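You operate a simulated robot arm through the tools that you are given. There is no shell and no other tool.

Carry out the task below with a simulated two-armed robot. There is one attempt and no reset: what you move stays moved.

JOB
Take the rag from the deck behind the grooved roller and lay it out flat on the flat end of the bench.

It is judged by the outcome, as a careful person would: the job done as asked, and still so three seconds after it is handed in. It fails if anything else is knocked over, pushed out of place, dropped, spilled or broken.

ROBOT AND FRAMES
Two 6-joint arms with two-finger grippers on one trunk, on a base that moves. Base frame: it is fixed to the floor where the robot stands at the start and does not move with it; the origin is under the middle of the robot, x ahead of it, y to its left, z up; the surface under the hand at the start is at about z = 920. Lengths are in mm, angles in degrees, forces in N, time in s.
The left shoulder is at the start at [39, 155, 1212], the right one opposite. With the tool pointing down near the work surface each hand reaches from about 440 to 720 mm from the robot's upright axis, wherever it stands, measured 20 degrees to its own side. Places, roughly: flat end of the bench [800, 1900, 900]. Payload 2.45 kg a hand.
The tool frame of a hand sits at the grasp point between the pads (the TCP): z along the fingers, y along the line on which they close. The tips reach 30 mm beyond it. The gripper opens to 106 mm; its body begins 79 mm behind the TCP.
Orientation is told as [roll, pitch, yaw] about the base's x, y, z axes, in that order, counted from this pose: with the fingers straight down and closing along the base's y, the tool's x points along the base's -x, its y along +y and its z along -z.

CONTROLS
- The arms move only by the tool nudge_tool. It takes "left_motion", "right_motion" or both (then of equal length, played together; a hand with none holds still); each is a list of rows, each a list of 6 numbers: the shift along the tool's x, y, z in mm, then the turn, a rotation vector about the tool's x, y, z in degrees. In form: [[x, y, z, ax, ay, az], ...]. A call has 1 to 20 rows; each row is the pose to reach, as a shift and turn from the pose commanded when the call began, along the tool's axes at that moment. "left_fingers" and "right_fingers" are, for a hand that has rows, the finger opening in mm, from 0 to 106, set as the call begins (left out, the last holds). A row lasts 0.2 s, in which the tool goes at most 50 mm and 8.6 degrees; a call with a longer step from one row to the next is refused whole, and so is a gripper value outside its range. Where a pose cannot be reached the arm comes as near as it can. A force on the tool above 40 N (or 10 N above the force at the start of the call, whichever is more), or a blocked arm, ends the call early, and 0.2 s more pass. The fingers move at their own pace (about 45 mm/s each) and stop on an object; they squeeze with about 38 N. The grip force told is the motor's: it shows also when the fingers shut on nothing. Time passes only in rows, and 0.2 s behind the last, so rows that repeat a pose let the fingers close. The reply holds the time, the measured pose of the TCP, the force on the tool along the base axes, the opening and the grip force, in the units named above and with some noise, with the torque about the TCP (base axes, N m) and any sound that the robot's microphone picked up.
- Cameras (640 x 400 px; columns grow to the right, rows downward): "scene" is now at [121.2, -5.8, 1415.3]; the picture's right is [0.02, -1.00, 0.00], its down [-0.49, -0.01, -0.87] and it looks along [0.87, 0.02, -0.49] (base axes); focal length 261 px, centre (320, 200). "left" rides on the left gripper at [76, 2, -106] in its tool frame; the picture's right is [-0.02, 1.00, 0.00], its down [-0.78, -0.02, -0.62] and it looks along [-0.62, -0.01, 0.78] (tool axes); focal length 247 px, centre (320, 200). "right" rides on the right gripper at [76, -2, -106] in its tool frame; the picture's right is [0.02, 1.00, 0.00], its down [-0.78, 0.02, -0.62] and it looks along [-0.62, 0.01, 0.78] (tool axes); focal length 247 px, centre (320, 200). There is no depth. A picture from a camera that has moved, and an enlarged one, comes with that camera's place and axes in the base frame and with its lens. The place of the scene camera against the robot may be out by one fixed shift of up to 25 mm in any direction.
- camera(camera): a new picture of that camera. No time passes.
- move_column(by): moves the trunk up (or, below 0, down) by that many mm; the arms and the scene camera ride with it, the base frame stays. It gives what a move gives, with no picture.
- drive_base(legs): drives the robot by 1 to 6 legs, each [ahead, left, turn to the left] in mm, mm and degrees, along the robot's own axes; the way and the turn of a leg run together, so that a leg with both is an arc; at most 1500 mm and 180 degrees a leg. The arms and the cameras ride along, it lands a little off, and it stops where it bumps. It gives what a move gives.
- head_to(pan, tilt): turns the head with the scene camera to pan (to the left, within 80 degrees either way) and tilt (down, from -29 to 69), counted from straight ahead of the robot. It gives what a move gives.
- inspect(camera, box): a new picture of the part [left, top, right, bottom] of that camera's present view, enlarged. No time passes.
- hand_in(): hands the job in; it is judged then, once.

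Places have to be worked out from the pictures, the camera data and where the tool is seen. Open the grippers and draw the arms clear of the work before you hand the job in, unless the task says otherwise.

The tools are called after "Emit:" as a command line: name --argument value ..., lists and objects as JSON in quotes. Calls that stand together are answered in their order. nudge_tool: Moves the arms, as the interface text tells. Its arguments: {"type":"object","properties":{"left_motion":{"type":"array","items":{"type":"array","items":{"type":"number"}}},"left_fingers":{"type":"number"},"right_motion":{"type":"array","items":{"type":"array","items":{"type":"number"}}},"right_fingers":{"type":"number"}},"required":[]} The other tools are called the same way: move_column (by) moves the trunk up or down; drive_base (legs) drives the base; head_to (pan, tilt) turns the head that bears the scene camera; camera (camera) takes a picture; inspect (camera, box) takes an enlarged picture of a part of a camera's view; hand_in () hands the job in.

At the start:

```text
t: 0.0
left_position: [553.4, 161.0, 1157.9]
left_tcp_rot: [-0.1, -0.2, -0.2]
left_contact_force: [-0.1, 0.0, 0.0]
left_wrist_torque: [0.0, 0.01, -0.02]
left_width: 106.4
left_grip_force: 0.1
right_position: [493.3, -237.1, 1160.8]
right_tcp_rot: [0.1, 0.0, 0.0]
right_contact_force: [-0.5, -0.2, -0.5]
right_wrist_torque: [-0.03, -0.04, -0.03]
right_width: 106.1
right_grip_force: 0.0
trunk travel left (down, up): [-325.0, 180.0]
robot x, y, heading: [1.8, -0.1, -0.0]
head pan, tilt (commanded): [1.1, 29.5]
```

scene: 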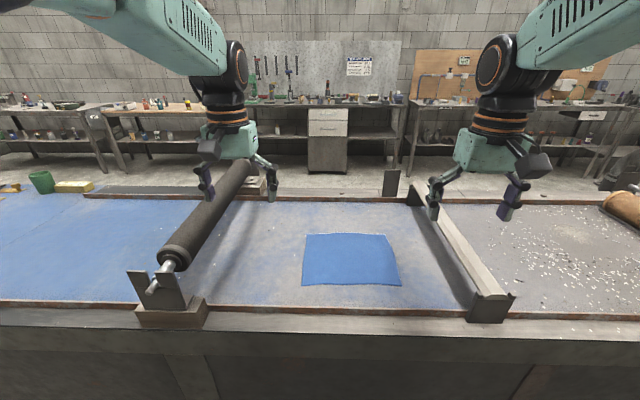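
right: 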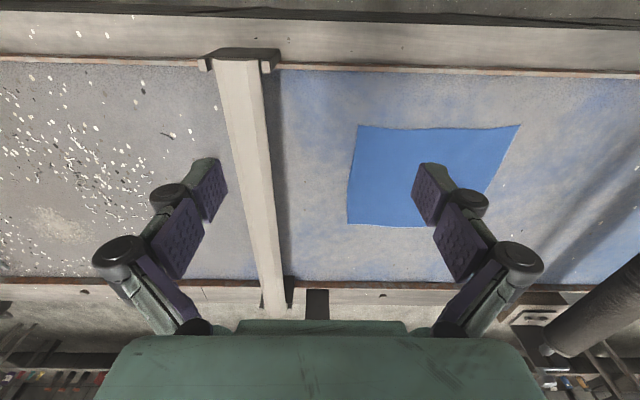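
left: 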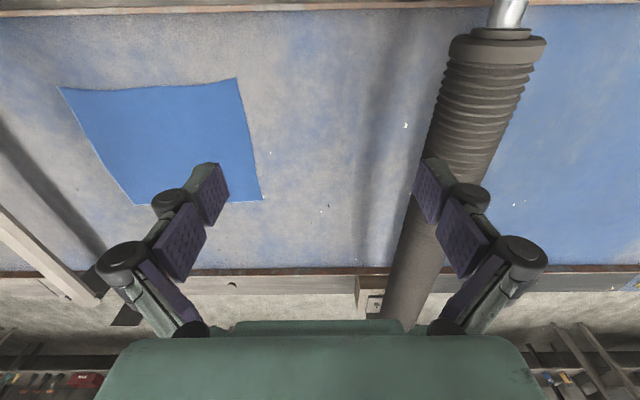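

The scene shows one blue rag on the deck between a grooved roller and a low bar. I'll look around with the head first, to check for other rags and see the flat end of the bench.

Emit:
head_to --pan 60 --tilt 25

Emit:
camera --camera "scene"

```text
t: 1.3
left_position: [552.7, 160.5, 1157.2]
left_tcp_rot: [-0.1, 0.0, -0.2]
left_contact_force: [0.1, 0.3, 0.5]
left_wrist_torque: [0.0, 0.01, -0.02]
left_width: 106.0
left_grip_force: 0.0
right_position: [492.6, -237.3, 1160.3]
right_tcp_rot: [0.1, -0.2, -0.2]
right_contact_force: [0.8, -1.0, -0.3]
right_wrist_torque: [-0.01, -0.01, 0.03]
right_width: 106.0
right_grip_force: 0.1
trunk travel left (down, up): [-325.0, 180.0]
robot x, y, heading: [1.5, 0.8, -0.1]
head pan, tilt (commanded): [60.0, 25.0]
```

```text
taken
camera scene: at [77.2, 72.2, 1422.4], right [0.87, -0.5, 0.0], down [-0.21, -0.37, -0.91], along [0.45, 0.78, -0.42], focal length 261 px, centre (320, 200)
```

scene: 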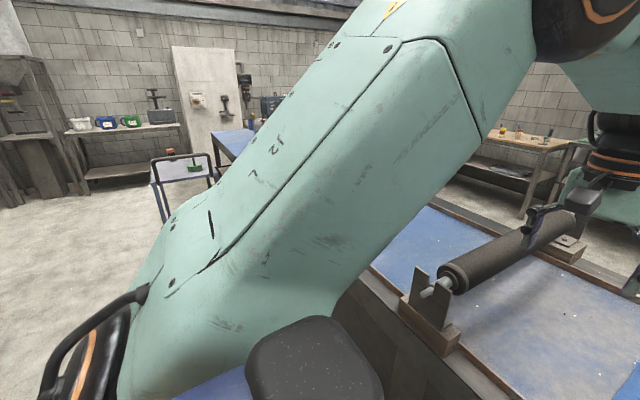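

The left arm hides the flat end at this pan. I'll look at other pans.

Emit:
head_to --pan 35 --tilt 25

Emit:
camera --camera "scene"

Emit:
head_to --pan -40 --tilt 30

Emit:
camera --camera "scene"

```text
t: 2.2
left_position: [553.3, 159.8, 1156.7]
left_tcp_rot: [0.1, 0.0, -0.2]
left_contact_force: [-0.2, 0.2, -0.3]
left_wrist_torque: [-0.01, 0.04, 0.0]
left_width: 106.3
left_grip_force: 0.0
right_position: [494.2, -237.8, 1161.7]
right_tcp_rot: [0.0, 0.0, -0.2]
right_contact_force: [0.0, -0.9, -0.4]
right_wrist_torque: [0.0, -0.02, 0.0]
right_width: 105.8
right_grip_force: 0.0
trunk travel left (down, up): [-325.0, 180.0]
robot x, y, heading: [-0.5, -1.8, -0.1]
head pan, tilt (commanded): [35.0, 25.0]
```

```text
taken
camera scene: at [107.0, 45.5, 1422.4], right [0.57, -0.82, 0.0], down [-0.35, -0.24, -0.91], along [0.74, 0.52, -0.42], focal length 261 px, centre (320, 200)
```

scene: 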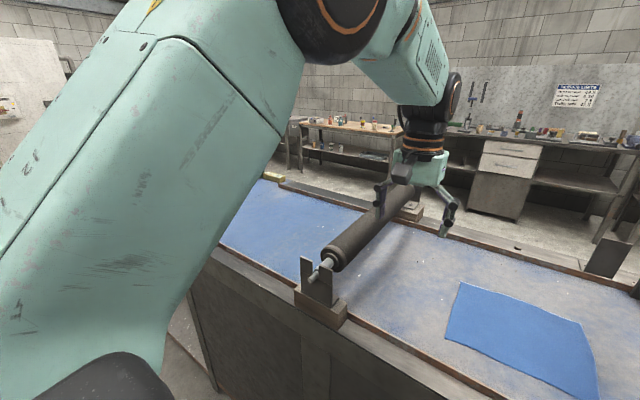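

```text
t: 3.6
left_position: [553.4, 160.7, 1156.7]
left_tcp_rot: [0.0, 0.0, -0.2]
left_contact_force: [-0.3, -0.5, 0.7]
left_wrist_torque: [-0.01, 0.05, -0.03]
left_width: 105.8
left_grip_force: 0.0
right_position: [492.3, -237.5, 1160.1]
right_tcp_rot: [0.2, 0.0, -0.1]
right_contact_force: [-0.4, 0.2, -0.2]
right_wrist_torque: [0.01, -0.01, 0.06]
right_width: 105.8
right_grip_force: 0.0
trunk travel left (down, up): [-325.0, 180.0]
robot x, y, heading: [-2.8, -1.2, -0.2]
head pan, tilt (commanded): [-40.0, 30.0]
```

```text
taken
camera scene: at [100.7, -65.5, 1414.4], right [-0.64, -0.77, 0.0], down [-0.38, 0.32, -0.87], along [0.66, -0.56, -0.5], focal length 261 px, centre (320, 200)
```

scene: 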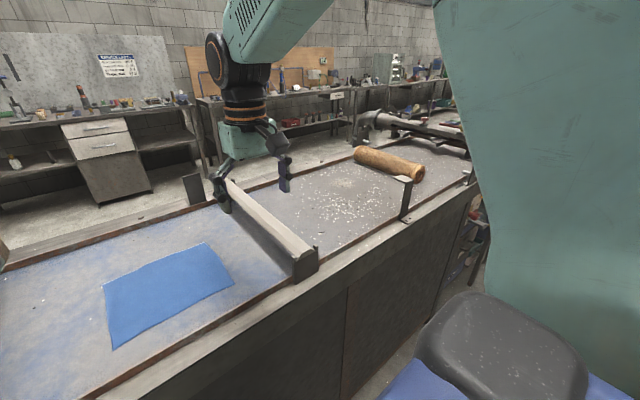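

Only one rag is visible, at about x 550–752, y −181–55 by the left wrist camera (z≈920). I'll look at the flat end beyond the roller, with a green cup and yellow things in the distance.

Emit:
head_to --pan 22 --tilt 15

Emit:
camera --camera "scene"

Emit:
inspect --camera "scene" --box '[100, 140, 420, 340]'

Emit:
head_to --pan 80 --tilt 25

Emit:
camera --camera "scene"

```text
t: 5.0
left_position: [554.2, 161.6, 1157.1]
left_tcp_rot: [0.0, 0.0, -0.2]
left_contact_force: [0.1, 0.2, -0.1]
left_wrist_torque: [0.05, -0.02, -0.02]
left_width: 105.6
left_grip_force: 0.0
right_position: [493.4, -236.3, 1161.2]
right_tcp_rot: [0.1, 0.0, 0.0]
right_contact_force: [-0.5, -0.9, 0.1]
right_wrist_torque: [0.0, -0.02, -0.01]
right_width: 106.2
right_grip_force: 0.1
trunk travel left (down, up): [-325.0, 180.0]
robot x, y, heading: [-1.8, 0.7, -0.1]
head pan, tilt (commanded): [22.0, 15.0]
```

```text
taken
camera scene: at [118.2, 27.5, 1438.6], right [0.37, -0.93, 0.0], down [-0.24, -0.1, -0.97], along [0.9, 0.36, -0.26], focal length 261 px, centre (320, 200)
```

scene: 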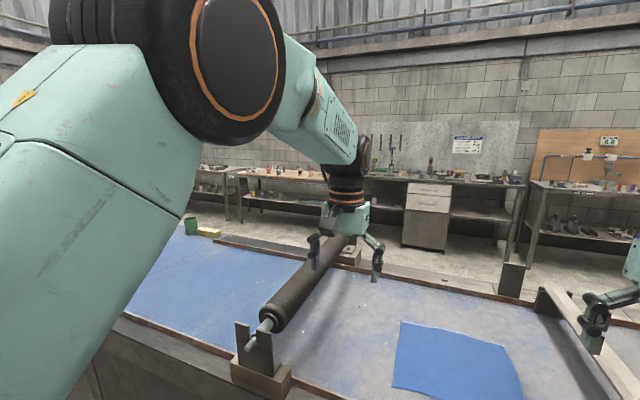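

```text
2.00 times, centred on (260, 240) of scene
camera zoom: at [118.2, 27.5, 1438.6], right [0.37, -0.93, 0.0], down [-0.24, -0.1, -0.97], along [0.9, 0.36, -0.26], focal length 522 px, centre (440, 120)
```

zoom: 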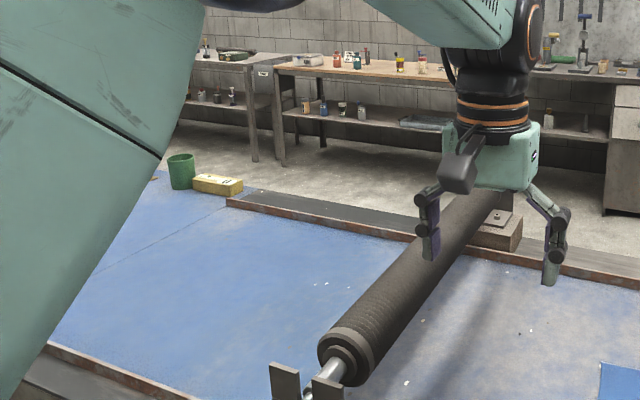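

```text
t: 6.2
left_position: [552.9, 160.0, 1156.2]
left_tcp_rot: [0.1, 0.1, -0.2]
left_contact_force: [-0.4, 1.0, -0.3]
left_wrist_torque: [0.0, -0.02, 0.0]
left_width: 106.4
left_grip_force: 0.0
right_position: [495.1, -238.1, 1160.8]
right_tcp_rot: [0.1, 0.0, -0.1]
right_contact_force: [-0.9, -0.3, -0.3]
right_wrist_torque: [-0.03, -0.01, -0.01]
right_width: 106.0
right_grip_force: 0.0
trunk travel left (down, up): [-325.0, 180.0]
robot x, y, heading: [-1.2, 0.9, 0.0]
head pan, tilt (commanded): [80.0, 25.0]
```

```text
taken
camera scene: at [47.6, 83.2, 1422.4], right [0.98, -0.17, 0.0], down [-0.07, -0.42, -0.91], along [0.16, 0.89, -0.42], focal length 261 px, centre (320, 200)
```

scene: 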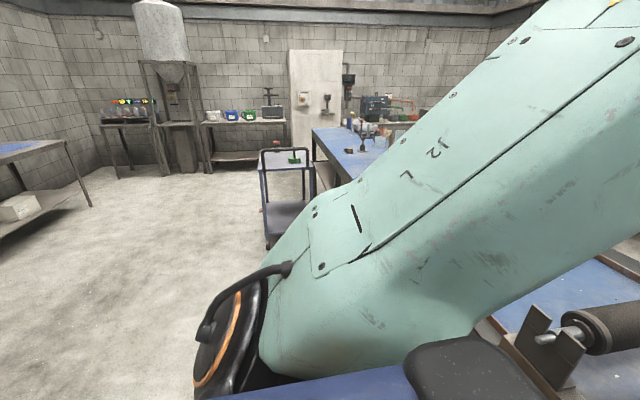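

The flat end lies to the left past the roller (deck seam near y≈925), and there's a trolley standing on the floor near y≈2130. I'll shift the robot 65 mm to the right to centre it on the rag, then yaw both grippers 90° so they close along x, across the rag's near edge.

Emit:
drive_base --legs '[[0, -65, 0]]'

Emit:
head_to --pan 0 --tilt 45

Emit:
nudge_tool --left_motion '[[0, 0, 0, 0, 0, 8.5], [0, 0, 0, 0, 0, 17], [0, 0, 0, 0, 0, 25.5], [0, 0, 0, 0, 0, 34], [0, 0, 0, 0, 0, 42.5], [0, 0, 0, 0, 0, 51], [0, 0, 0, 0, 0, 59.5], [0, 0, 0, 0, 0, 68], [0, 0, 0, 0, 0, 76.5], [0, 0, 0, 0, 0, 85], [0, 0, 0, 0, 0, 90], [0, 0, 0, 0, 0, 90]]' --right_motion '[[0, 0, 0, 0, 0, -8.5], [0, 0, 0, 0, 0, -17], [0, 0, 0, 0, 0, -25.5], [0, 0, 0, 0, 0, -34], [0, 0, 0, 0, 0, -42.5], [0, 0, 0, 0, 0, -51], [0, 0, 0, 0, 0, -59.5], [0, 0, 0, 0, 0, -68], [0, 0, 0, 0, 0, -76.5], [0, 0, 0, 0, 0, -85], [0, 0, 0, 0, 0, -90], [0, 0, 0, 0, 0, -90]]'

Emit:
camera --camera "scene"

Emit:
camera --camera "left"

Emit:
camera --camera "right"

```text
t: 7.7
left_position: [554.2, 98.6, 1156.2]
left_tcp_rot: [-0.1, 0.0, 0.0]
left_contact_force: [0.1, 0.5, 0.3]
left_wrist_torque: [-0.03, -0.01, 0.01]
left_width: 105.8
left_grip_force: 0.0
right_position: [493.3, -300.0, 1160.4]
right_tcp_rot: [0.0, 0.0, -0.1]
right_contact_force: [0.3, 0.1, -0.2]
right_wrist_torque: [-0.03, -0.01, 0.01]
right_width: 106.0
right_grip_force: 0.0
trunk travel left (down, up): [-325.0, 180.0]
robot x, y, heading: [1.6, -64.5, -0.1]
head pan, tilt (commanded): [80.0, 25.0]
```

```text
t: 9.2
left_position: [552.4, 98.2, 1157.6]
left_tcp_rot: [0.1, -0.1, -0.1]
left_contact_force: [1.0, -0.2, 0.2]
left_wrist_torque: [-0.01, -0.02, -0.02]
left_width: 106.1
left_grip_force: 0.1
right_position: [492.4, -301.1, 1160.4]
right_tcp_rot: [0.0, -0.1, -0.2]
right_contact_force: [-0.5, 0.3, 0.1]
right_wrist_torque: [0.01, 0.02, 0.01]
right_width: 106.0
right_grip_force: 0.1
trunk travel left (down, up): [-325.0, 180.0]
robot x, y, heading: [0.9, -68.8, -0.1]
head pan, tilt (commanded): [0.0, 45.0]
```

```text
t: 11.8
left_position: [553.9, 97.2, 1157.6]
left_tcp_rot: [0.0, -0.1, -90.2]
left_contact_force: [-1.0, 0.1, 0.2]
left_wrist_torque: [0.0, -0.03, -0.02]
left_width: 106.1
left_grip_force: 0.1
right_position: [493.3, -301.6, 1160.1]
right_tcp_rot: [-0.1, -0.1, 90.1]
right_contact_force: [-0.5, -0.2, -0.3]
right_wrist_torque: [0.0, 0.02, -0.02]
right_width: 106.0
right_grip_force: 0.2
trunk travel left (down, up): [-325.0, 180.0]
robot x, y, heading: [-2.0, -66.3, -0.0]
head pan, tilt (commanded): [0.0, 45.0]
```

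```text
taken
camera scene: at [112.6, -74.6, 1391.8], right [0.0, -1.0, 0.0], down [-0.71, 0.0, -0.71], along [0.71, 0.0, -0.71], focal length 261 px, centre (320, 200)
```

scene: 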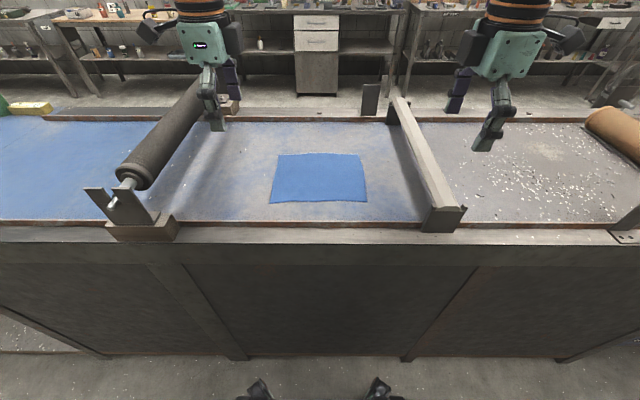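

```text
taken
camera left: at [553.8, 174.1, 1263.2], right [1.0, -0.03, 0.0], down [-0.02, -0.78, 0.62], along [-0.02, -0.62, -0.78], focal length 247 px, centre (320, 200)
```

left: 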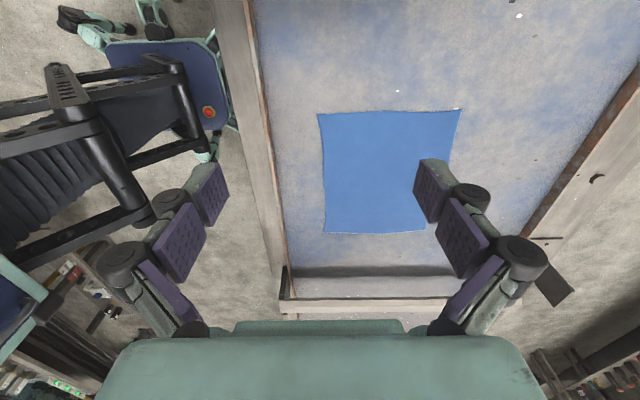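

```text
taken
camera right: at [493.8, -377.2, 1267.5], right [-1.0, -0.02, 0.0], down [-0.02, 0.78, 0.62], along [-0.01, 0.62, -0.78], focal length 247 px, centre (320, 200)
```

right: 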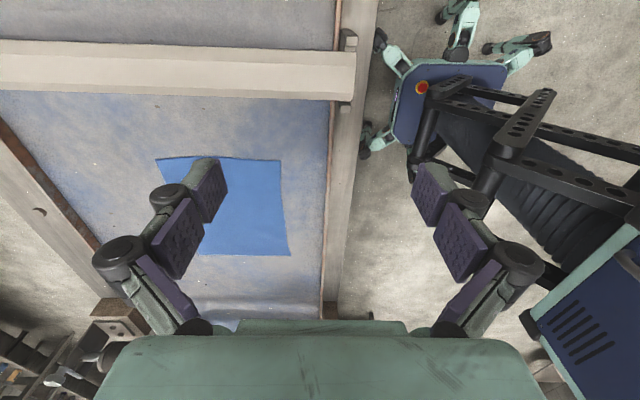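

Both grippers are now yawed. The rag's near edge is at x≈547, from y≈54 to −180. I'll move above its two near corners and go down to a TCP height of z≈1000 with the fingers part open.

Emit:
nudge_tool --left_motion '[[-16, -1, 0, 0, 0, 0], [-32, -2, 0, 0, 0, 0], [-48, -2, 0, 0, 0, 0], [-64, -2, 0, 0, 0, 0], [-64, -2, 40, 0, 0, 0], [-64, -2, 80, 0, 0, 0], [-64, -2, 120, 0, 0, 0], [-64, -2, 157, 0, 0, 0], [-64, -2, 157, 0, 0, 0]]' --right_motion '[[-36, -15, 0, 0, 0, 0], [-72, -30, 0, 0, 0, 0], [-108, -45, 0, 0, 0, 0], [-141, -59, 0, 0, 0, 0], [-141, -59, 40, 0, 0, 0], [-141, -59, 80, 0, 0, 0], [-141, -59, 120, 0, 0, 0], [-141, -59, 160, 0, 0, 0], [-141, -59, 160, 0, 0, 0]]' --left_fingers 44 --right_fingers 44

Emit:
camera --camera "scene"

Emit:
camera --camera "left"

Emit:
camera --camera "right"

```text
t: 13.8
left_position: [549.5, 32.6, 1000.1]
left_tcp_rot: [0.0, 0.1, -90.1]
left_contact_force: [-0.2, -0.2, -0.5]
left_wrist_torque: [-0.01, -0.01, -0.01]
left_width: 43.9
left_grip_force: 0.0
right_position: [555.7, -162.2, 1002.1]
right_tcp_rot: [-0.1, -0.1, 89.9]
right_contact_force: [0.0, 0.0, 0.0]
right_wrist_torque: [0.02, 0.02, -0.03]
right_width: 44.1
right_grip_force: 0.1
trunk travel left (down, up): [-325.0, 180.0]
robot x, y, heading: [-2.7, -68.0, 0.2]
head pan, tilt (commanded): [0.0, 45.0]
```

```text
taken
camera scene: at [111.7, -75.1, 1391.9], right [0.0, -1.0, 0.0], down [-0.71, 0.0, -0.71], along [0.71, 0.0, -0.71], focal length 261 px, centre (320, 200)
```

scene: 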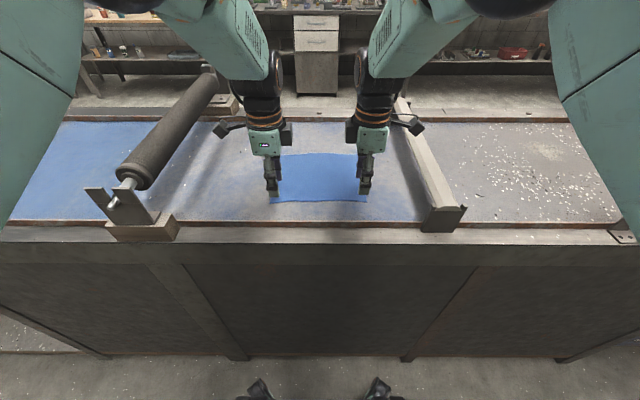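

```text
taken
camera left: at [550.5, 109.4, 1105.9], right [1.0, -0.02, 0.0], down [-0.02, -0.78, 0.62], along [-0.01, -0.62, -0.78], focal length 247 px, centre (320, 200)
```

left: 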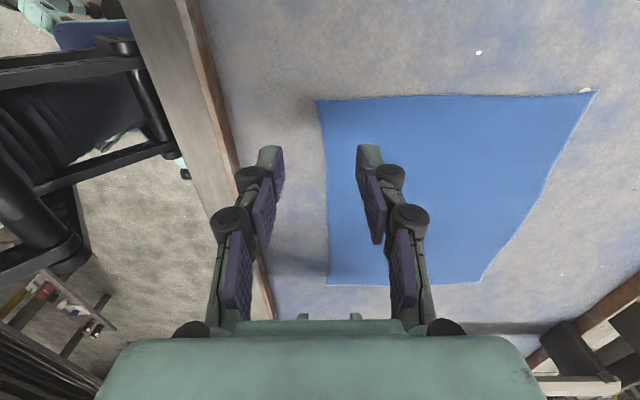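

```text
taken
camera right: at [556.1, -238.4, 1109.6], right [-1.0, -0.02, 0.0], down [-0.02, 0.78, 0.62], along [-0.01, 0.62, -0.78], focal length 247 px, centre (320, 200)
```

right: 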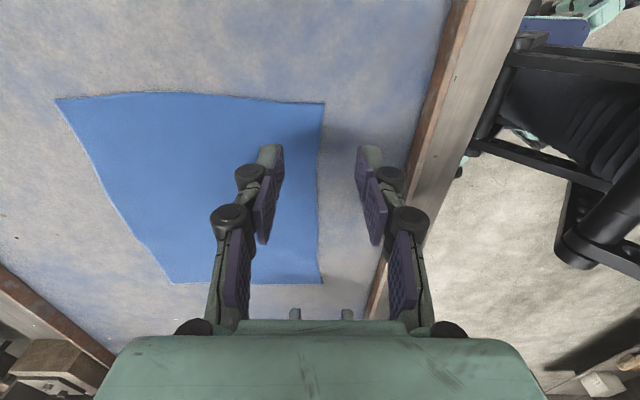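

The tips straddle the rag's near edge (x≈549 on the left, 553 on the right). I'll shift a few mm inward and come down to TCP z≈956, then feel for the deck.

Emit:
nudge_tool --left_motion '[[0, 4, 15, 0, 0, 0], [0, 4, 30, 0, 0, 0], [0, 4, 40, 0, 0, 0], [0, 4, 44, 0, 0, 0], [0, 4, 44, 0, 0, 0]]' --right_motion '[[0, -3, 15, 0, 0, 0], [0, -3, 30, 0, 0, 0], [0, -3, 40, 0, 0, 0], [0, -3, 46, 0, 0, 0], [0, -3, 46, 0, 0, 0]]'

Emit:
camera --camera "left"

Emit:
camera --camera "right"

```text
t: 15.1
left_position: [554.9, 31.8, 954.1]
left_tcp_rot: [0.1, 0.0, -90.1]
left_contact_force: [0.1, 0.7, -0.4]
left_wrist_torque: [0.0, 0.01, -0.01]
left_width: 44.1
left_grip_force: 0.1
right_position: [557.2, -162.9, 954.4]
right_tcp_rot: [-0.1, 0.1, 89.9]
right_contact_force: [-0.3, 0.8, 0.2]
right_wrist_torque: [-0.03, 0.03, -0.02]
right_width: 44.1
right_grip_force: 0.1
trunk travel left (down, up): [-325.0, 180.0]
robot x, y, heading: [-6.4, -66.3, 0.1]
head pan, tilt (commanded): [0.0, 45.0]
```

```text
taken
camera left: at [556.0, 109.6, 1060.6], right [1.0, -0.02, 0.0], down [-0.02, -0.78, 0.62], along [-0.01, -0.62, -0.78], focal length 247 px, centre (320, 200)
```

left: 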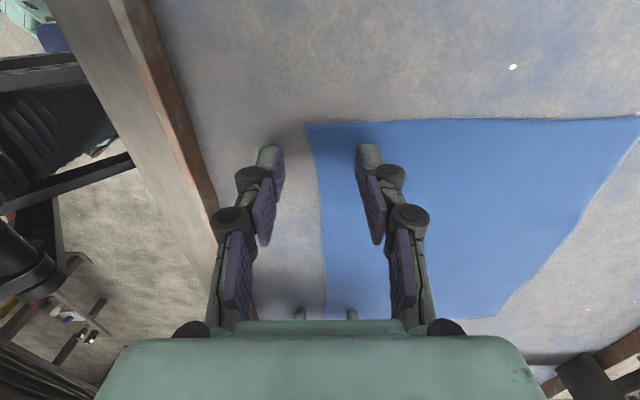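

```text
taken
camera right: at [558.6, -238.4, 1061.0], right [-1.0, -0.02, 0.0], down [-0.02, 0.78, 0.62], along [-0.01, 0.62, -0.78], focal length 247 px, centre (320, 200)
```

right: 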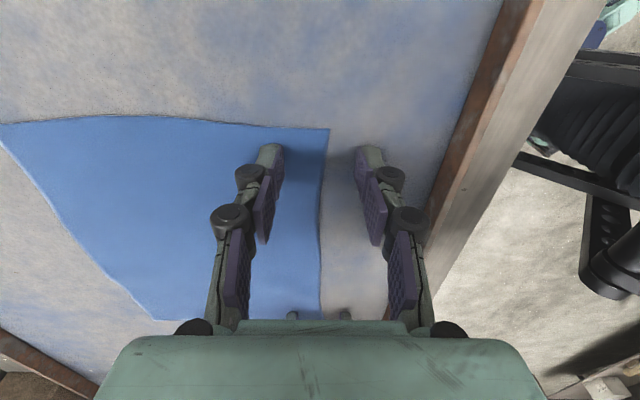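

No contact yet at z≈954, and the picture agrees with a deck height of about 920. I'll go down in small steps until a light contact shows.

Emit:
nudge_tool --left_motion '[[0, 0, 2, 0, 0, 0], [0, 0, 3, 0, 0, 0], [0, 0, 4, 0, 0, 0], [0, 0, 4, 0, 0, 0]]' --right_motion '[[0, 0, 2, 0, 0, 0], [0, 0, 3, 0, 0, 0], [0, 0, 4, 0, 0, 0], [0, 0, 4, 0, 0, 0]]'

```text
t: 16.1
left_position: [554.9, 33.4, 951.5]
left_tcp_rot: [0.1, 0.0, -90.1]
left_contact_force: [1.3, -0.5, -0.2]
left_wrist_torque: [-0.02, -0.01, -0.02]
left_width: 44.1
left_grip_force: 0.1
right_position: [556.3, -161.9, 950.9]
right_tcp_rot: [-0.1, 0.0, 89.9]
right_contact_force: [0.4, 0.7, 0.4]
right_wrist_torque: [0.0, 0.01, 0.03]
right_width: 44.0
right_grip_force: 0.0
trunk travel left (down, up): [-325.0, 180.0]
robot x, y, heading: [1.2, -67.8, 0.2]
head pan, tilt (commanded): [0.0, 45.0]
```

Still no contact. I'll continue down by small steps.

Emit:
nudge_tool --left_motion '[[0, 0, 1, 0, 0, 0], [0, 0, 2, 0, 0, 0], [0, 0, 3, 0, 0, 0], [0, 0, 3, 0, 0, 0]]' --right_motion '[[0, 0, 1, 0, 0, 0], [0, 0, 2, 0, 0, 0], [0, 0, 3, 0, 0, 0], [0, 0, 3, 0, 0, 0]]'

```text
t: 17.1
left_position: [553.9, 34.3, 950.9]
left_tcp_rot: [0.3, 0.0, -90.1]
left_contact_force: [-0.3, -2.8, 6.1]
left_wrist_torque: [-0.02, -0.15, -0.07]
left_width: 44.8
left_grip_force: 0.6
right_position: [555.5, -160.5, 948.8]
right_tcp_rot: [-0.3, 0.0, 89.9]
right_contact_force: [1.1, -1.6, 11.4]
right_wrist_torque: [-0.06, -0.37, -0.08]
right_width: 46.2
right_grip_force: 1.4
trunk travel left (down, up): [-325.0, 180.0]
robot x, y, heading: [1.2, -69.0, 0.0]
head pan, tilt (commanded): [0.0, 45.0]
```

Light contact on both hands (6 N and 11 N), mostly through the inner fingers that press on the cloth. I'll close both grippers now while holding this height.

Emit:
nudge_tool --left_motion '[[0, 0, 0, 0, 0, 0], [0, 0, 0, 0, 0, 0], [0, 0, 0, 0, 0, 0], [0, 0, 0, 0, 0, 0], [0, 0, 0, 0, 0, 0]]' --right_motion '[[0, 0, 0, 0, 0, 0], [0, 0, 0, 0, 0, 0], [0, 0, 0, 0, 0, 0], [0, 0, 0, 0, 0, 0], [0, 0, 0, 0, 0, 0]]' --left_fingers 0 --right_fingers 0

Emit:
camera --camera "left"

Emit:
camera --camera "right"

Emit:
inspect --camera "scene" --box '[220, 100, 420, 225]'

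```text
t: 18.2
left_position: [552.9, 34.2, 949.6]
left_tcp_rot: [0.1, 0.1, -90.1]
left_contact_force: [0.6, -0.5, -0.2]
left_wrist_torque: [0.0, -0.03, -0.01]
left_width: 0.2
left_grip_force: 29.2
right_position: [554.2, -160.7, 949.3]
right_tcp_rot: [-0.1, 0.0, 89.9]
right_contact_force: [-1.9, 0.4, 19.1]
right_wrist_torque: [-0.01, -0.05, 0.01]
right_width: 1.7
right_grip_force: 30.9
trunk travel left (down, up): [-325.0, 180.0]
robot x, y, heading: [3.9, -67.0, -0.2]
head pan, tilt (commanded): [0.0, 45.0]
```

```text
taken
camera left: at [553.1, 111.4, 1055.7], right [1.0, -0.02, 0.0], down [-0.02, -0.78, 0.62], along [-0.01, -0.62, -0.78], focal length 247 px, centre (320, 200)
```

left: 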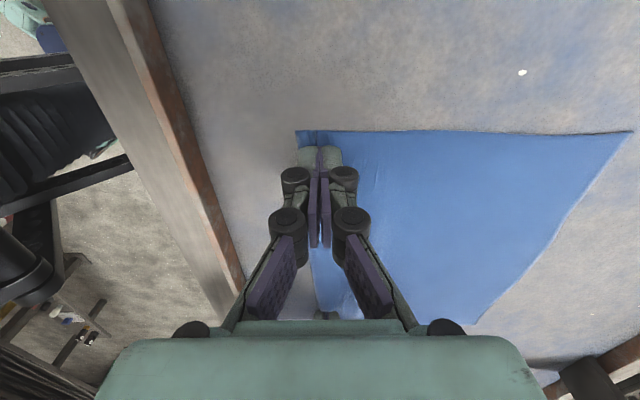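

```text
taken
camera right: at [555.5, -236.3, 1056.8], right [-1.0, -0.02, 0.0], down [-0.02, 0.78, 0.62], along [-0.01, 0.62, -0.78], focal length 247 px, centre (320, 200)
```

right: 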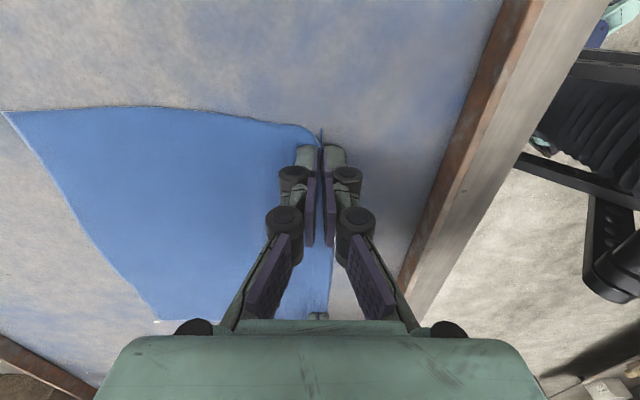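

```text
3.20 times, centred on (320, 162) of scene
camera zoom: at [110.2, -74.0, 1392.1], right [0.0, -1.0, 0.0], down [-0.71, 0.0, -0.71], along [0.71, 0.0, -0.71], focal length 835 px, centre (320, 320)
```

zoom: 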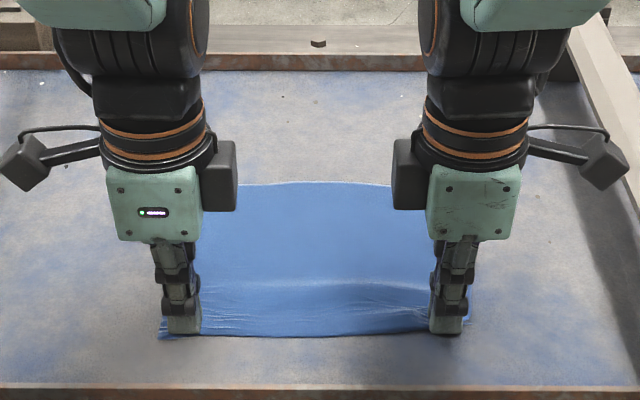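

The right hand has the cloth (1.7 mm between the pads), but the left closed on nothing (0.2 mm). I'll raise the left a little, reopen it and look.

Emit:
nudge_tool --left_motion '[[0, 0, -12, 0, 0, 0], [0, 0, -12, 0, 0, 0], [0, 0, -12, 0, 0, 0]]' --left_fingers 0

Emit:
nudge_tool --left_motion '[[0, 0, 0, 0, 0, 0], [0, 0, 0, 0, 0, 0], [0, 0, 0, 0, 0, 0]]' --left_fingers 44

Emit:
camera --camera "left"

Emit:
inspect --camera "scene" --box '[220, 100, 420, 225]'

```text
t: 19.1
left_position: [551.1, 33.7, 962.4]
left_tcp_rot: [0.1, 0.0, -90.1]
left_contact_force: [-0.2, 0.5, -0.1]
left_wrist_torque: [0.05, 0.0, -0.01]
left_width: 0.1
left_grip_force: 28.2
right_position: [555.7, -160.2, 949.9]
right_tcp_rot: [-0.2, 0.0, 89.9]
right_contact_force: [-2.1, 0.3, 17.2]
right_wrist_torque: [0.03, 0.01, 0.02]
right_width: 1.5
right_grip_force: 31.0
trunk travel left (down, up): [-325.0, 180.0]
robot x, y, heading: [0.1, -65.1, -0.1]
head pan, tilt (commanded): [0.0, 45.0]
```

```text
t: 19.9
left_position: [551.8, 33.5, 962.9]
left_tcp_rot: [0.1, 0.0, -90.1]
left_contact_force: [-0.3, -0.1, 0.4]
left_wrist_torque: [-0.03, 0.01, -0.01]
left_width: 44.1
left_grip_force: 0.1
right_position: [554.9, -160.4, 949.7]
right_tcp_rot: [-0.1, 0.1, 90.0]
right_contact_force: [-3.4, 1.1, 17.7]
right_wrist_torque: [0.0, 0.0, 0.05]
right_width: 1.6
right_grip_force: 30.9
trunk travel left (down, up): [-325.0, 180.0]
robot x, y, heading: [-1.1, -66.9, -0.2]
head pan, tilt (commanded): [0.0, 45.0]
```

```text
taken
camera left: at [552.4, 111.0, 1068.4], right [1.0, -0.02, 0.0], down [-0.02, -0.78, 0.62], along [-0.01, -0.62, -0.78], focal length 247 px, centre (320, 200)
```

left: 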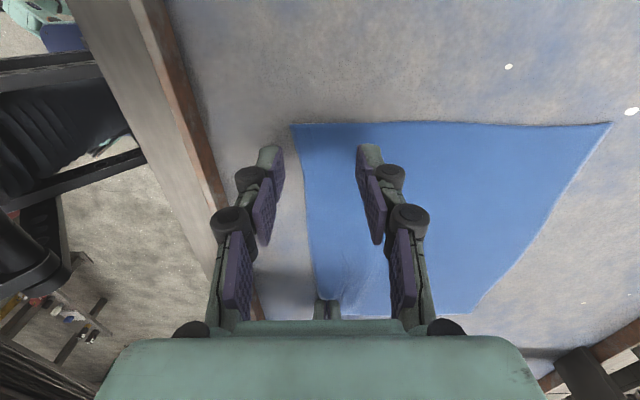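

```text
3.20 times, centred on (320, 162) of scene
camera zoom: at [110.2, -74.1, 1392.1], right [0.0, -1.0, 0.0], down [-0.71, 0.0, -0.71], along [0.71, 0.0, -0.71], focal length 835 px, centre (320, 320)
```

zoom: 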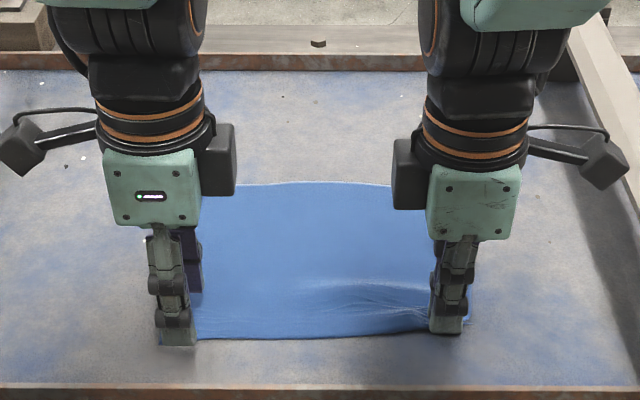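

The rag's left corner has slid to x≈535. I'll shift the left hand 9 mm toward me and press about 3 mm deeper than before (as the right did), then close.

Emit:
nudge_tool --left_motion '[[0, -9, 0, 0, 0, 0], [0, -9, 8, 0, 0, 0], [0, -9, 12, 0, 0, 0], [0, -9, 13, 0, 0, 0], [0, -9, 14, 0, 0, 0], [0, -9, 15, 0, 0, 0], [0, -9, 15, 0, 0, 0]]'

```text
t: 21.4
left_position: [546.0, 33.6, 948.5]
left_tcp_rot: [0.3, -0.1, -90.1]
left_contact_force: [1.7, 0.7, 12.2]
left_wrist_torque: [0.06, -0.34, 0.0]
left_width: 47.4
left_grip_force: 2.8
right_position: [555.3, -160.5, 950.1]
right_tcp_rot: [-0.2, 0.1, 90.0]
right_contact_force: [-0.3, 1.4, 12.6]
right_wrist_torque: [0.01, -0.05, 0.04]
right_width: 1.7
right_grip_force: 31.3
trunk travel left (down, up): [-325.0, 180.0]
robot x, y, heading: [-5.7, -68.8, 0.1]
head pan, tilt (commanded): [0.0, 45.0]
```

The left is now pressing with 12 N, much as the right did before its grasp. I'll close the left.

Emit:
nudge_tool --left_motion '[[0, 0, 0.5, 0, 0, 0], [0, 0, 1, 0, 0, 0], [0, 0, 1, 0, 0, 0], [0, 0, 1, 0, 0, 0], [0, 0, 1, 0, 0, 0]]' --left_fingers 0

Emit:
camera --camera "left"

Emit:
inspect --camera "scene" --box '[220, 100, 420, 225]'

```text
t: 22.6
left_position: [545.2, 32.2, 950.0]
left_tcp_rot: [0.4, 0.0, -90.0]
left_contact_force: [1.0, -9.3, 28.0]
left_wrist_torque: [-0.19, -0.11, -0.02]
left_width: 0.2
left_grip_force: 28.8
right_position: [553.5, -161.7, 949.9]
right_tcp_rot: [-0.2, -0.1, 89.9]
right_contact_force: [1.0, 7.5, 4.9]
right_wrist_torque: [0.22, -0.02, 0.1]
right_width: 1.6
right_grip_force: 30.6
trunk travel left (down, up): [-325.0, 180.0]
robot x, y, heading: [-1.8, -66.2, -0.0]
head pan, tilt (commanded): [0.0, 45.0]
```

```text
taken
camera left: at [545.3, 109.6, 1054.8], right [1.0, -0.02, 0.01], down [-0.02, -0.78, 0.62], along [-0.01, -0.62, -0.78], focal length 247 px, centre (320, 200)
```

left: 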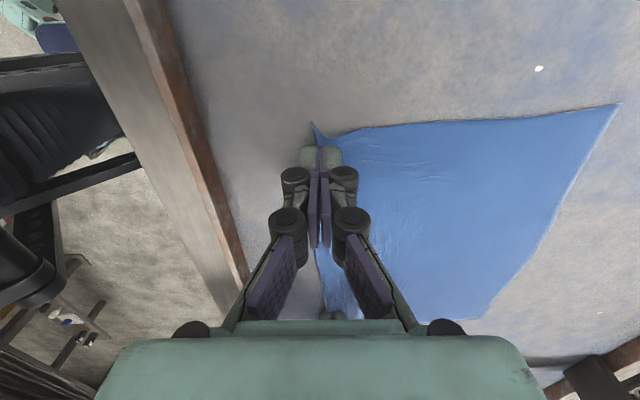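

```text
3.20 times, centred on (320, 162) of scene
camera zoom: at [109.1, -75.2, 1392.2], right [0.0, -1.0, 0.0], down [-0.7, 0.0, -0.71], along [0.71, 0.0, -0.7], focal length 835 px, centre (320, 320)
```

zoom: 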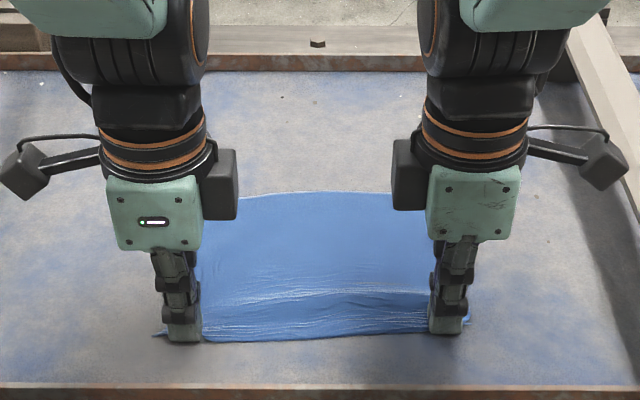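

The left corner now stands up between the tips, and the ±y forces suggest the rag is taut between the hands, though the left still reads 0.2 mm. I'll zoom in before lifting.

Emit:
inspect --camera "left" --box '[260, 100, 420, 200]'

Emit:
inspect --camera "right" --box '[240, 100, 400, 200]'

Emit:
inspect --camera "scene" --box '[250, 170, 314, 210]'

```text
4.00 times, centred on (340, 150) of left
camera zoom: at [545.3, 109.6, 1054.8], right [1.0, -0.02, 0.01], down [-0.02, -0.78, 0.62], along [-0.01, -0.62, -0.78], focal length 988 px, centre (240, 400)
```

zoom: 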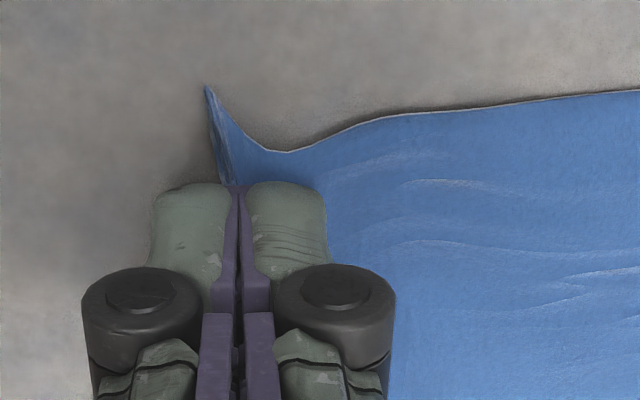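

```text
4.00 times, centred on (320, 150) of right
camera zoom: at [554.7, -237.0, 1056.9], right [-1.0, -0.02, 0.0], down [-0.02, 0.78, 0.62], along [-0.01, 0.62, -0.78], focal length 988 px, centre (320, 400)
```

zoom: 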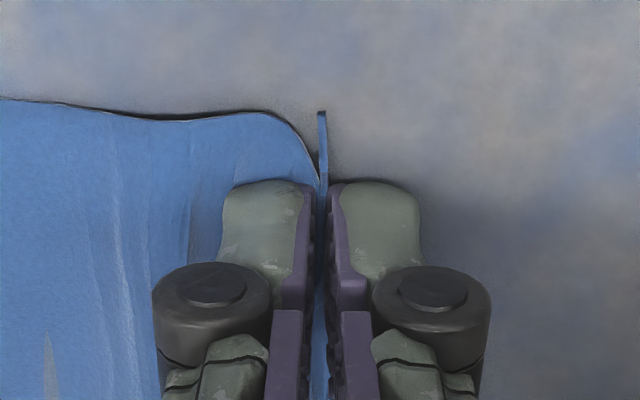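

```text
10.00 times, centred on (282, 190) of scene
camera zoom: at [109.1, -75.2, 1392.2], right [0.0, -1.0, 0.0], down [-0.7, 0.0, -0.71], along [0.71, 0.0, -0.7], focal length 2609 px, centre (700, 300)
```

zoom: 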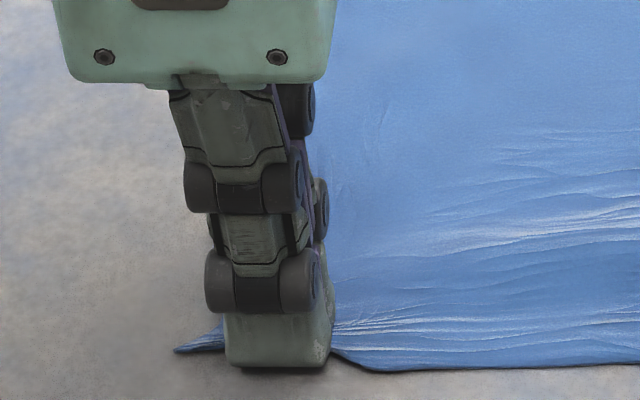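

The right pinch is clean. The left seems to hold only a small lip at the very tips. I'll lift both 15 mm as a test.

Emit:
nudge_tool --left_motion '[[0, 0, -5, 0, 0, 0], [0, 0, -10, 0, 0, 0], [0, 0, -15, 0, 0, 0], [0, 0, -15, 0, 0, 0]]' --right_motion '[[0, 0, -5, 0, 0, 0], [0, 0, -10, 0, 0, 0], [0, 0, -15, 0, 0, 0], [0, 0, -15, 0, 0, 0]]'

Emit:
inspect --camera "left" --box '[240, 80, 432, 200]'

Emit:
inspect --camera "scene" --box '[220, 100, 420, 225]'

```text
t: 23.6
left_position: [546.1, 33.5, 959.4]
left_tcp_rot: [-0.1, 0.0, -90.1]
left_contact_force: [0.8, -0.2, -0.5]
left_wrist_torque: [0.03, -0.01, -0.01]
left_width: 0.1
left_grip_force: 28.5
right_position: [555.7, -159.9, 962.4]
right_tcp_rot: [0.0, 0.0, 89.9]
right_contact_force: [0.6, -0.7, -0.3]
right_wrist_torque: [-0.01, 0.03, -0.01]
right_width: 1.6
right_grip_force: 31.2
trunk travel left (down, up): [-325.0, 180.0]
robot x, y, heading: [3.0, -70.4, 0.0]
head pan, tilt (commanded): [0.0, 45.0]
```

```text
3.33 times, centred on (336, 140) of left
camera zoom: at [547.1, 110.9, 1065.3], right [1.0, -0.02, 0.0], down [-0.02, -0.78, 0.62], along [-0.02, -0.62, -0.78], focal length 823 px, centre (267, 400)
```

zoom: 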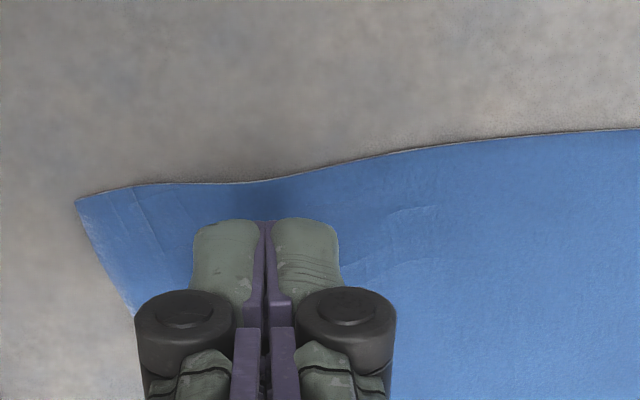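

```text
3.20 times, centred on (320, 162) of scene
camera zoom: at [113.2, -74.3, 1391.7], right [0.0, -1.0, 0.0], down [-0.71, 0.0, -0.71], along [0.71, 0.0, -0.71], focal length 835 px, centre (320, 320)
```

zoom: 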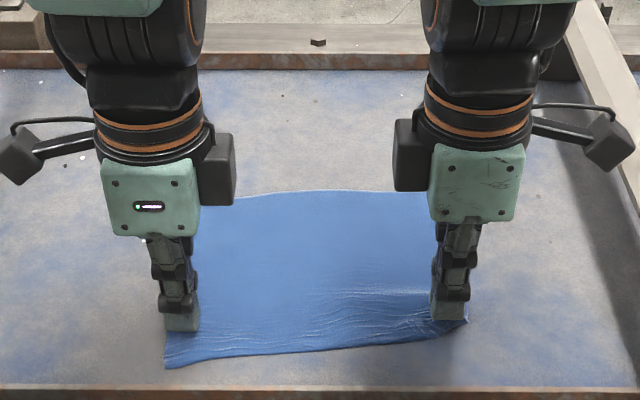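

The left slipped off: its outer finger rode above the deck by a cloth's thickness, so the edge slid under it. The right holds. I'll raise the left, open it, and measure the edge again.

Emit:
nudge_tool --left_motion '[[0, 0, -15, 0, 0, 0], [0, 0, -30, 0, 0, 0], [0, 0, -30, 0, 0, 0], [0, 0, -30, 0, 0, 0]]' --left_fingers 44

Emit:
camera --camera "left"

Emit:
camera --camera "right"

```text
t: 24.6
left_position: [544.8, 32.5, 989.6]
left_tcp_rot: [0.1, -0.1, -90.2]
left_contact_force: [-0.1, -0.1, 1.0]
left_wrist_torque: [0.01, -0.02, 0.02]
left_width: 44.0
left_grip_force: 0.1
right_position: [555.3, -160.9, 962.8]
right_tcp_rot: [-0.2, 0.0, 89.9]
right_contact_force: [0.1, 0.5, 0.0]
right_wrist_torque: [-0.01, 0.02, 0.01]
right_width: 1.4
right_grip_force: 30.8
trunk travel left (down, up): [-325.0, 180.0]
robot x, y, heading: [-2.1, -69.1, 0.2]
head pan, tilt (commanded): [0.0, 45.0]
```

```text
taken
camera left: at [545.8, 109.9, 1095.0], right [1.0, -0.02, 0.0], down [-0.02, -0.78, 0.62], along [-0.01, -0.62, -0.78], focal length 247 px, centre (320, 200)
```

left: 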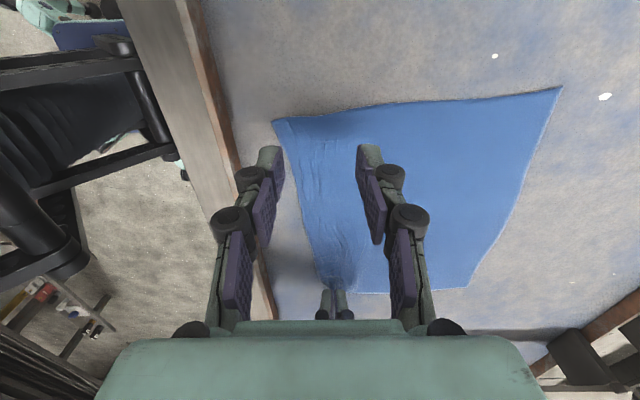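

```text
taken
camera right: at [557.1, -236.5, 1070.6], right [-1.0, -0.02, 0.0], down [-0.02, 0.78, 0.62], along [-0.01, 0.62, -0.78], focal length 247 px, centre (320, 200)
```

right: 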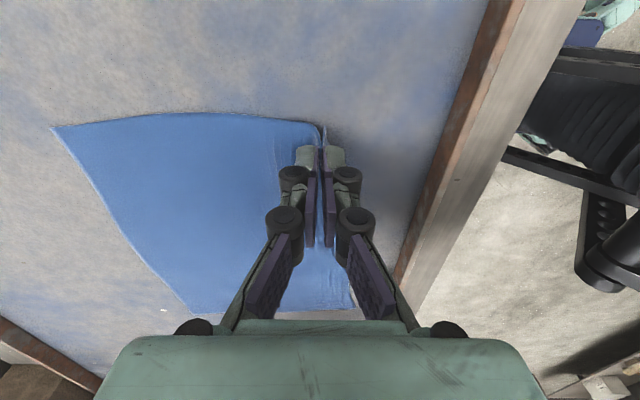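

The left part of the edge now runs from (510, 45) toward (525, −29). I'll tilt the left hand 4° so the outer finger sits lower and seals against the deck. I'll set a 30 mm opening around x≈519, which stays clear of the rim, and come down to just above contact.

Emit:
nudge_tool --left_motion '[[-6, -13, 0, -2, 0, 0], [-6, -26, 0, -4, 0, 0], [-6, -26, 15, -4, 0, 0], [-6, -26, 30, -4, 0, 0], [-6, -26, 36, -4, 0, 0], [-6, -26, 36, -4, 0, 0]]' --left_fingers 30

Emit:
camera --camera "left"

```text
t: 26.1
left_position: [527.4, 37.5, 962.5]
left_tcp_rot: [4.3, -2.5, -87.6]
left_contact_force: [0.7, 0.6, 0.2]
left_wrist_torque: [0.0, 0.02, -0.01]
left_width: 29.9
left_grip_force: 0.1
right_position: [555.6, -160.5, 962.4]
right_tcp_rot: [0.1, 0.0, 89.9]
right_contact_force: [0.9, -0.2, -0.5]
right_wrist_torque: [-0.01, -0.03, -0.01]
right_width: 1.4
right_grip_force: 31.0
trunk travel left (down, up): [-325.0, 180.0]
robot x, y, heading: [-0.3, -68.3, -0.2]
head pan, tilt (commanded): [0.0, 45.0]
```

```text
taken
camera left: at [516.3, 118.9, 1064.2], right [1.0, 0.02, 0.08], down [-0.03, -0.76, 0.65], along [0.07, -0.65, -0.76], focal length 247 px, centre (320, 200)
```

left: 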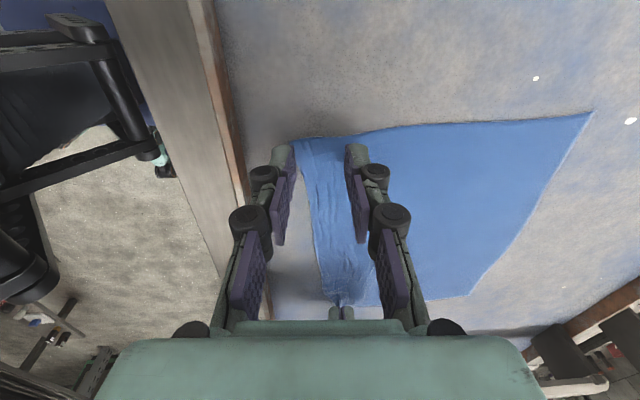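

The left arm ran short of its reach with the tilt this close in (it stopped at 527, 37.5, 962 with a side lean). I'll back it up and remove the tilt. Then I'll drag the rag's left side about 35 mm away from me, so I can grasp where the arm works freely.

Emit:
nudge_tool --left_motion '[[0, 0, -15, 0, 0, 0], [0, 6, -30, 2, 0, 0], [0, 11, -30, 4, 0, 0], [0, 11, -30, 4, 0, 0]]' --left_fingers 20

```text
t: 27.1
left_position: [529.7, 32.8, 987.7]
left_tcp_rot: [-0.1, -1.0, -89.1]
left_contact_force: [-0.3, 0.6, 0.0]
left_wrist_torque: [0.01, 0.01, 0.04]
left_width: 19.9
left_grip_force: 0.1
right_position: [556.2, -160.3, 964.0]
right_tcp_rot: [-0.2, 0.0, 89.9]
right_contact_force: [1.1, -0.3, -0.4]
right_wrist_torque: [0.0, 0.02, 0.05]
right_width: 1.4
right_grip_force: 31.1
trunk travel left (down, up): [-325.0, 180.0]
robot x, y, heading: [0.9, -69.4, -0.2]
head pan, tilt (commanded): [0.0, 45.0]
```

The inner limit is around x≈535. I'll move to x≈545, press the closed-up tips lightly on the cloth and drag it away from me by 35 mm.

Emit:
nudge_tool --left_motion '[[0, 15, 0, 0, 0, 0], [0, 15, 15, 0, 0, 0], [0, 15, 27, 0, 0, 0], [0, 15, 31, 0, 0, 0], [0, 15, 33, 0, 0, 0], [0, 15, 34, 0, 0, 0], [0, 15, 34, 0, 0, 0]]' --left_fingers 20

```text
t: 28.6
left_position: [544.5, 26.8, 951.0]
left_tcp_rot: [0.0, 0.0, -90.1]
left_contact_force: [-0.6, 1.2, 3.5]
left_wrist_torque: [0.03, 0.01, 0.01]
left_width: 19.8
left_grip_force: 0.1
right_position: [556.5, -161.5, 964.0]
right_tcp_rot: [0.0, 0.1, 89.9]
right_contact_force: [-0.1, -0.1, 0.0]
right_wrist_torque: [0.03, 0.02, 0.03]
right_width: 1.4
right_grip_force: 31.0
trunk travel left (down, up): [-325.0, 180.0]
robot x, y, heading: [-0.3, -65.5, -0.1]
head pan, tilt (commanded): [0.0, 45.0]
```

The tips touch the cloth at x≈545 with 3.5 N. I'll press about 2 mm more and drag in +x.

Emit:
nudge_tool --left_motion '[[0, 0, 1, 0, 0, 0], [0, 0, 2, 0, 0, 0], [0, 7, 2, 0, 0, 0], [0, 14, 2, 0, 0, 0], [0, 21, 2, 0, 0, 0], [0, 28, 2, 0, 0, 0], [0, 35, 2, 0, 0, 0], [0, 35, 2, 0, 0, 0]]'

Emit:
camera --camera "left"

```text
t: 30.4
left_position: [577.5, 26.7, 950.0]
left_tcp_rot: [0.3, 0.0, -90.2]
left_contact_force: [-3.7, -1.5, 21.9]
left_wrist_torque: [0.03, 0.36, -0.02]
left_width: 20.5
left_grip_force: 0.4
right_position: [552.1, -160.5, 963.8]
right_tcp_rot: [-0.2, -0.1, 90.0]
right_contact_force: [-0.3, 0.6, -0.8]
right_wrist_torque: [0.01, 0.0, -0.03]
right_width: 1.6
right_grip_force: 31.1
trunk travel left (down, up): [-325.0, 180.0]
robot x, y, heading: [-0.5, -65.1, 0.1]
head pan, tilt (commanded): [0.0, 45.0]
```

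```text
taken
camera left: at [577.9, 104.1, 1056.9], right [1.0, -0.02, 0.01], down [-0.02, -0.78, 0.62], along [-0.01, -0.62, -0.78], focal length 247 px, centre (320, 200)
```

left: 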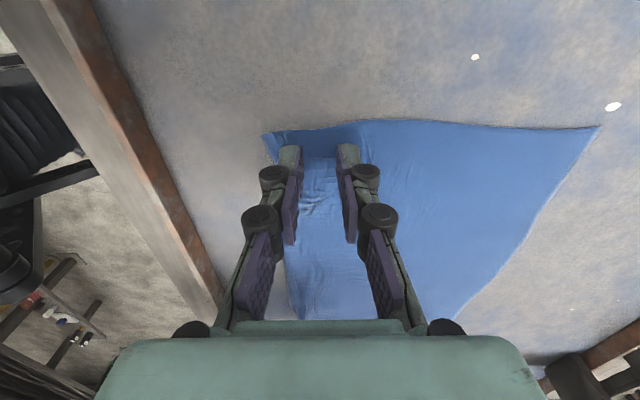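

The drag worked: the left corner is back at x≈544. I'll lift, open to 40 mm and move to x≈552 with a 4° tilt that keeps the outer finger lower.

Emit:
nudge_tool --left_motion '[[0, 0, -10, 0, 0, 0], [0, 0, -20, 0, 0, 0], [0, -14, -20, -2, 0, 0], [0, -28, -20, -4, 0, 0], [0, -28, -20, -4, 0, 0]]' --left_fingers 40

Emit:
camera --camera "left"

```text
t: 31.6
left_position: [550.2, 30.2, 968.0]
left_tcp_rot: [3.9, -0.1, -90.1]
left_contact_force: [0.2, -0.4, 0.1]
left_wrist_torque: [0.02, -0.01, 0.02]
left_width: 40.0
left_grip_force: 0.0
right_position: [555.7, -159.2, 962.7]
right_tcp_rot: [-0.1, 0.0, 89.9]
right_contact_force: [-0.5, -0.7, 0.0]
right_wrist_torque: [0.01, 0.03, -0.01]
right_width: 1.5
right_grip_force: 31.0
trunk travel left (down, up): [-325.0, 180.0]
robot x, y, heading: [2.9, -69.5, -0.1]
head pan, tilt (commanded): [0.0, 45.0]
```

```text
taken
camera left: at [543.8, 106.5, 1073.8], right [1.0, -0.02, 0.07], down [-0.06, -0.78, 0.62], along [0.04, -0.62, -0.78], focal length 247 px, centre (320, 200)
```

left: 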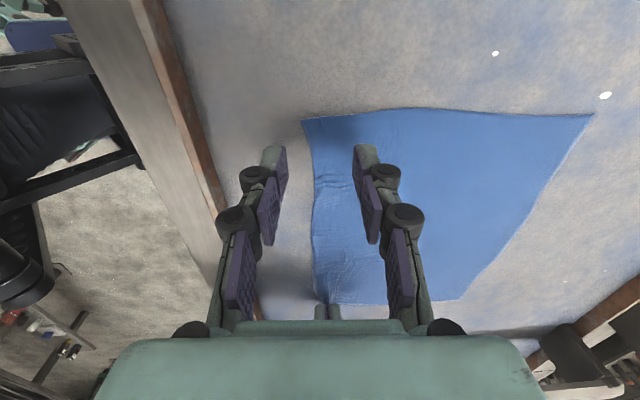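

The left is at x≈550 with a good tilt; the edge near y=30 is at x≈542, well placed between the pads. Lowering to contact.

Emit:
nudge_tool --left_motion '[[0, 0, 8, 0, 0, 0], [0, 0, 13, 0, 0, 0], [0, 0, 16, 0, 0, 0], [0, 0, 18, 0, 0, 0], [0, 0, 19, 0, 0, 0], [0, 0, 19, 0, 0, 0]]'

```text
t: 33.0
left_position: [552.2, 25.9, 951.2]
left_tcp_rot: [4.2, 0.0, -90.1]
left_contact_force: [-1.6, -3.8, 11.1]
left_wrist_torque: [-0.08, 0.34, 0.1]
left_width: 41.6
left_grip_force: 0.7
right_position: [556.6, -161.4, 963.8]
right_tcp_rot: [-0.2, 0.0, 89.8]
right_contact_force: [0.9, -1.0, 0.0]
right_wrist_torque: [-0.02, 0.0, -0.01]
right_width: 1.2
right_grip_force: 31.2
trunk travel left (down, up): [-325.0, 180.0]
robot x, y, heading: [1.5, -64.7, -0.1]
head pan, tilt (commanded): [0.0, 45.0]
```

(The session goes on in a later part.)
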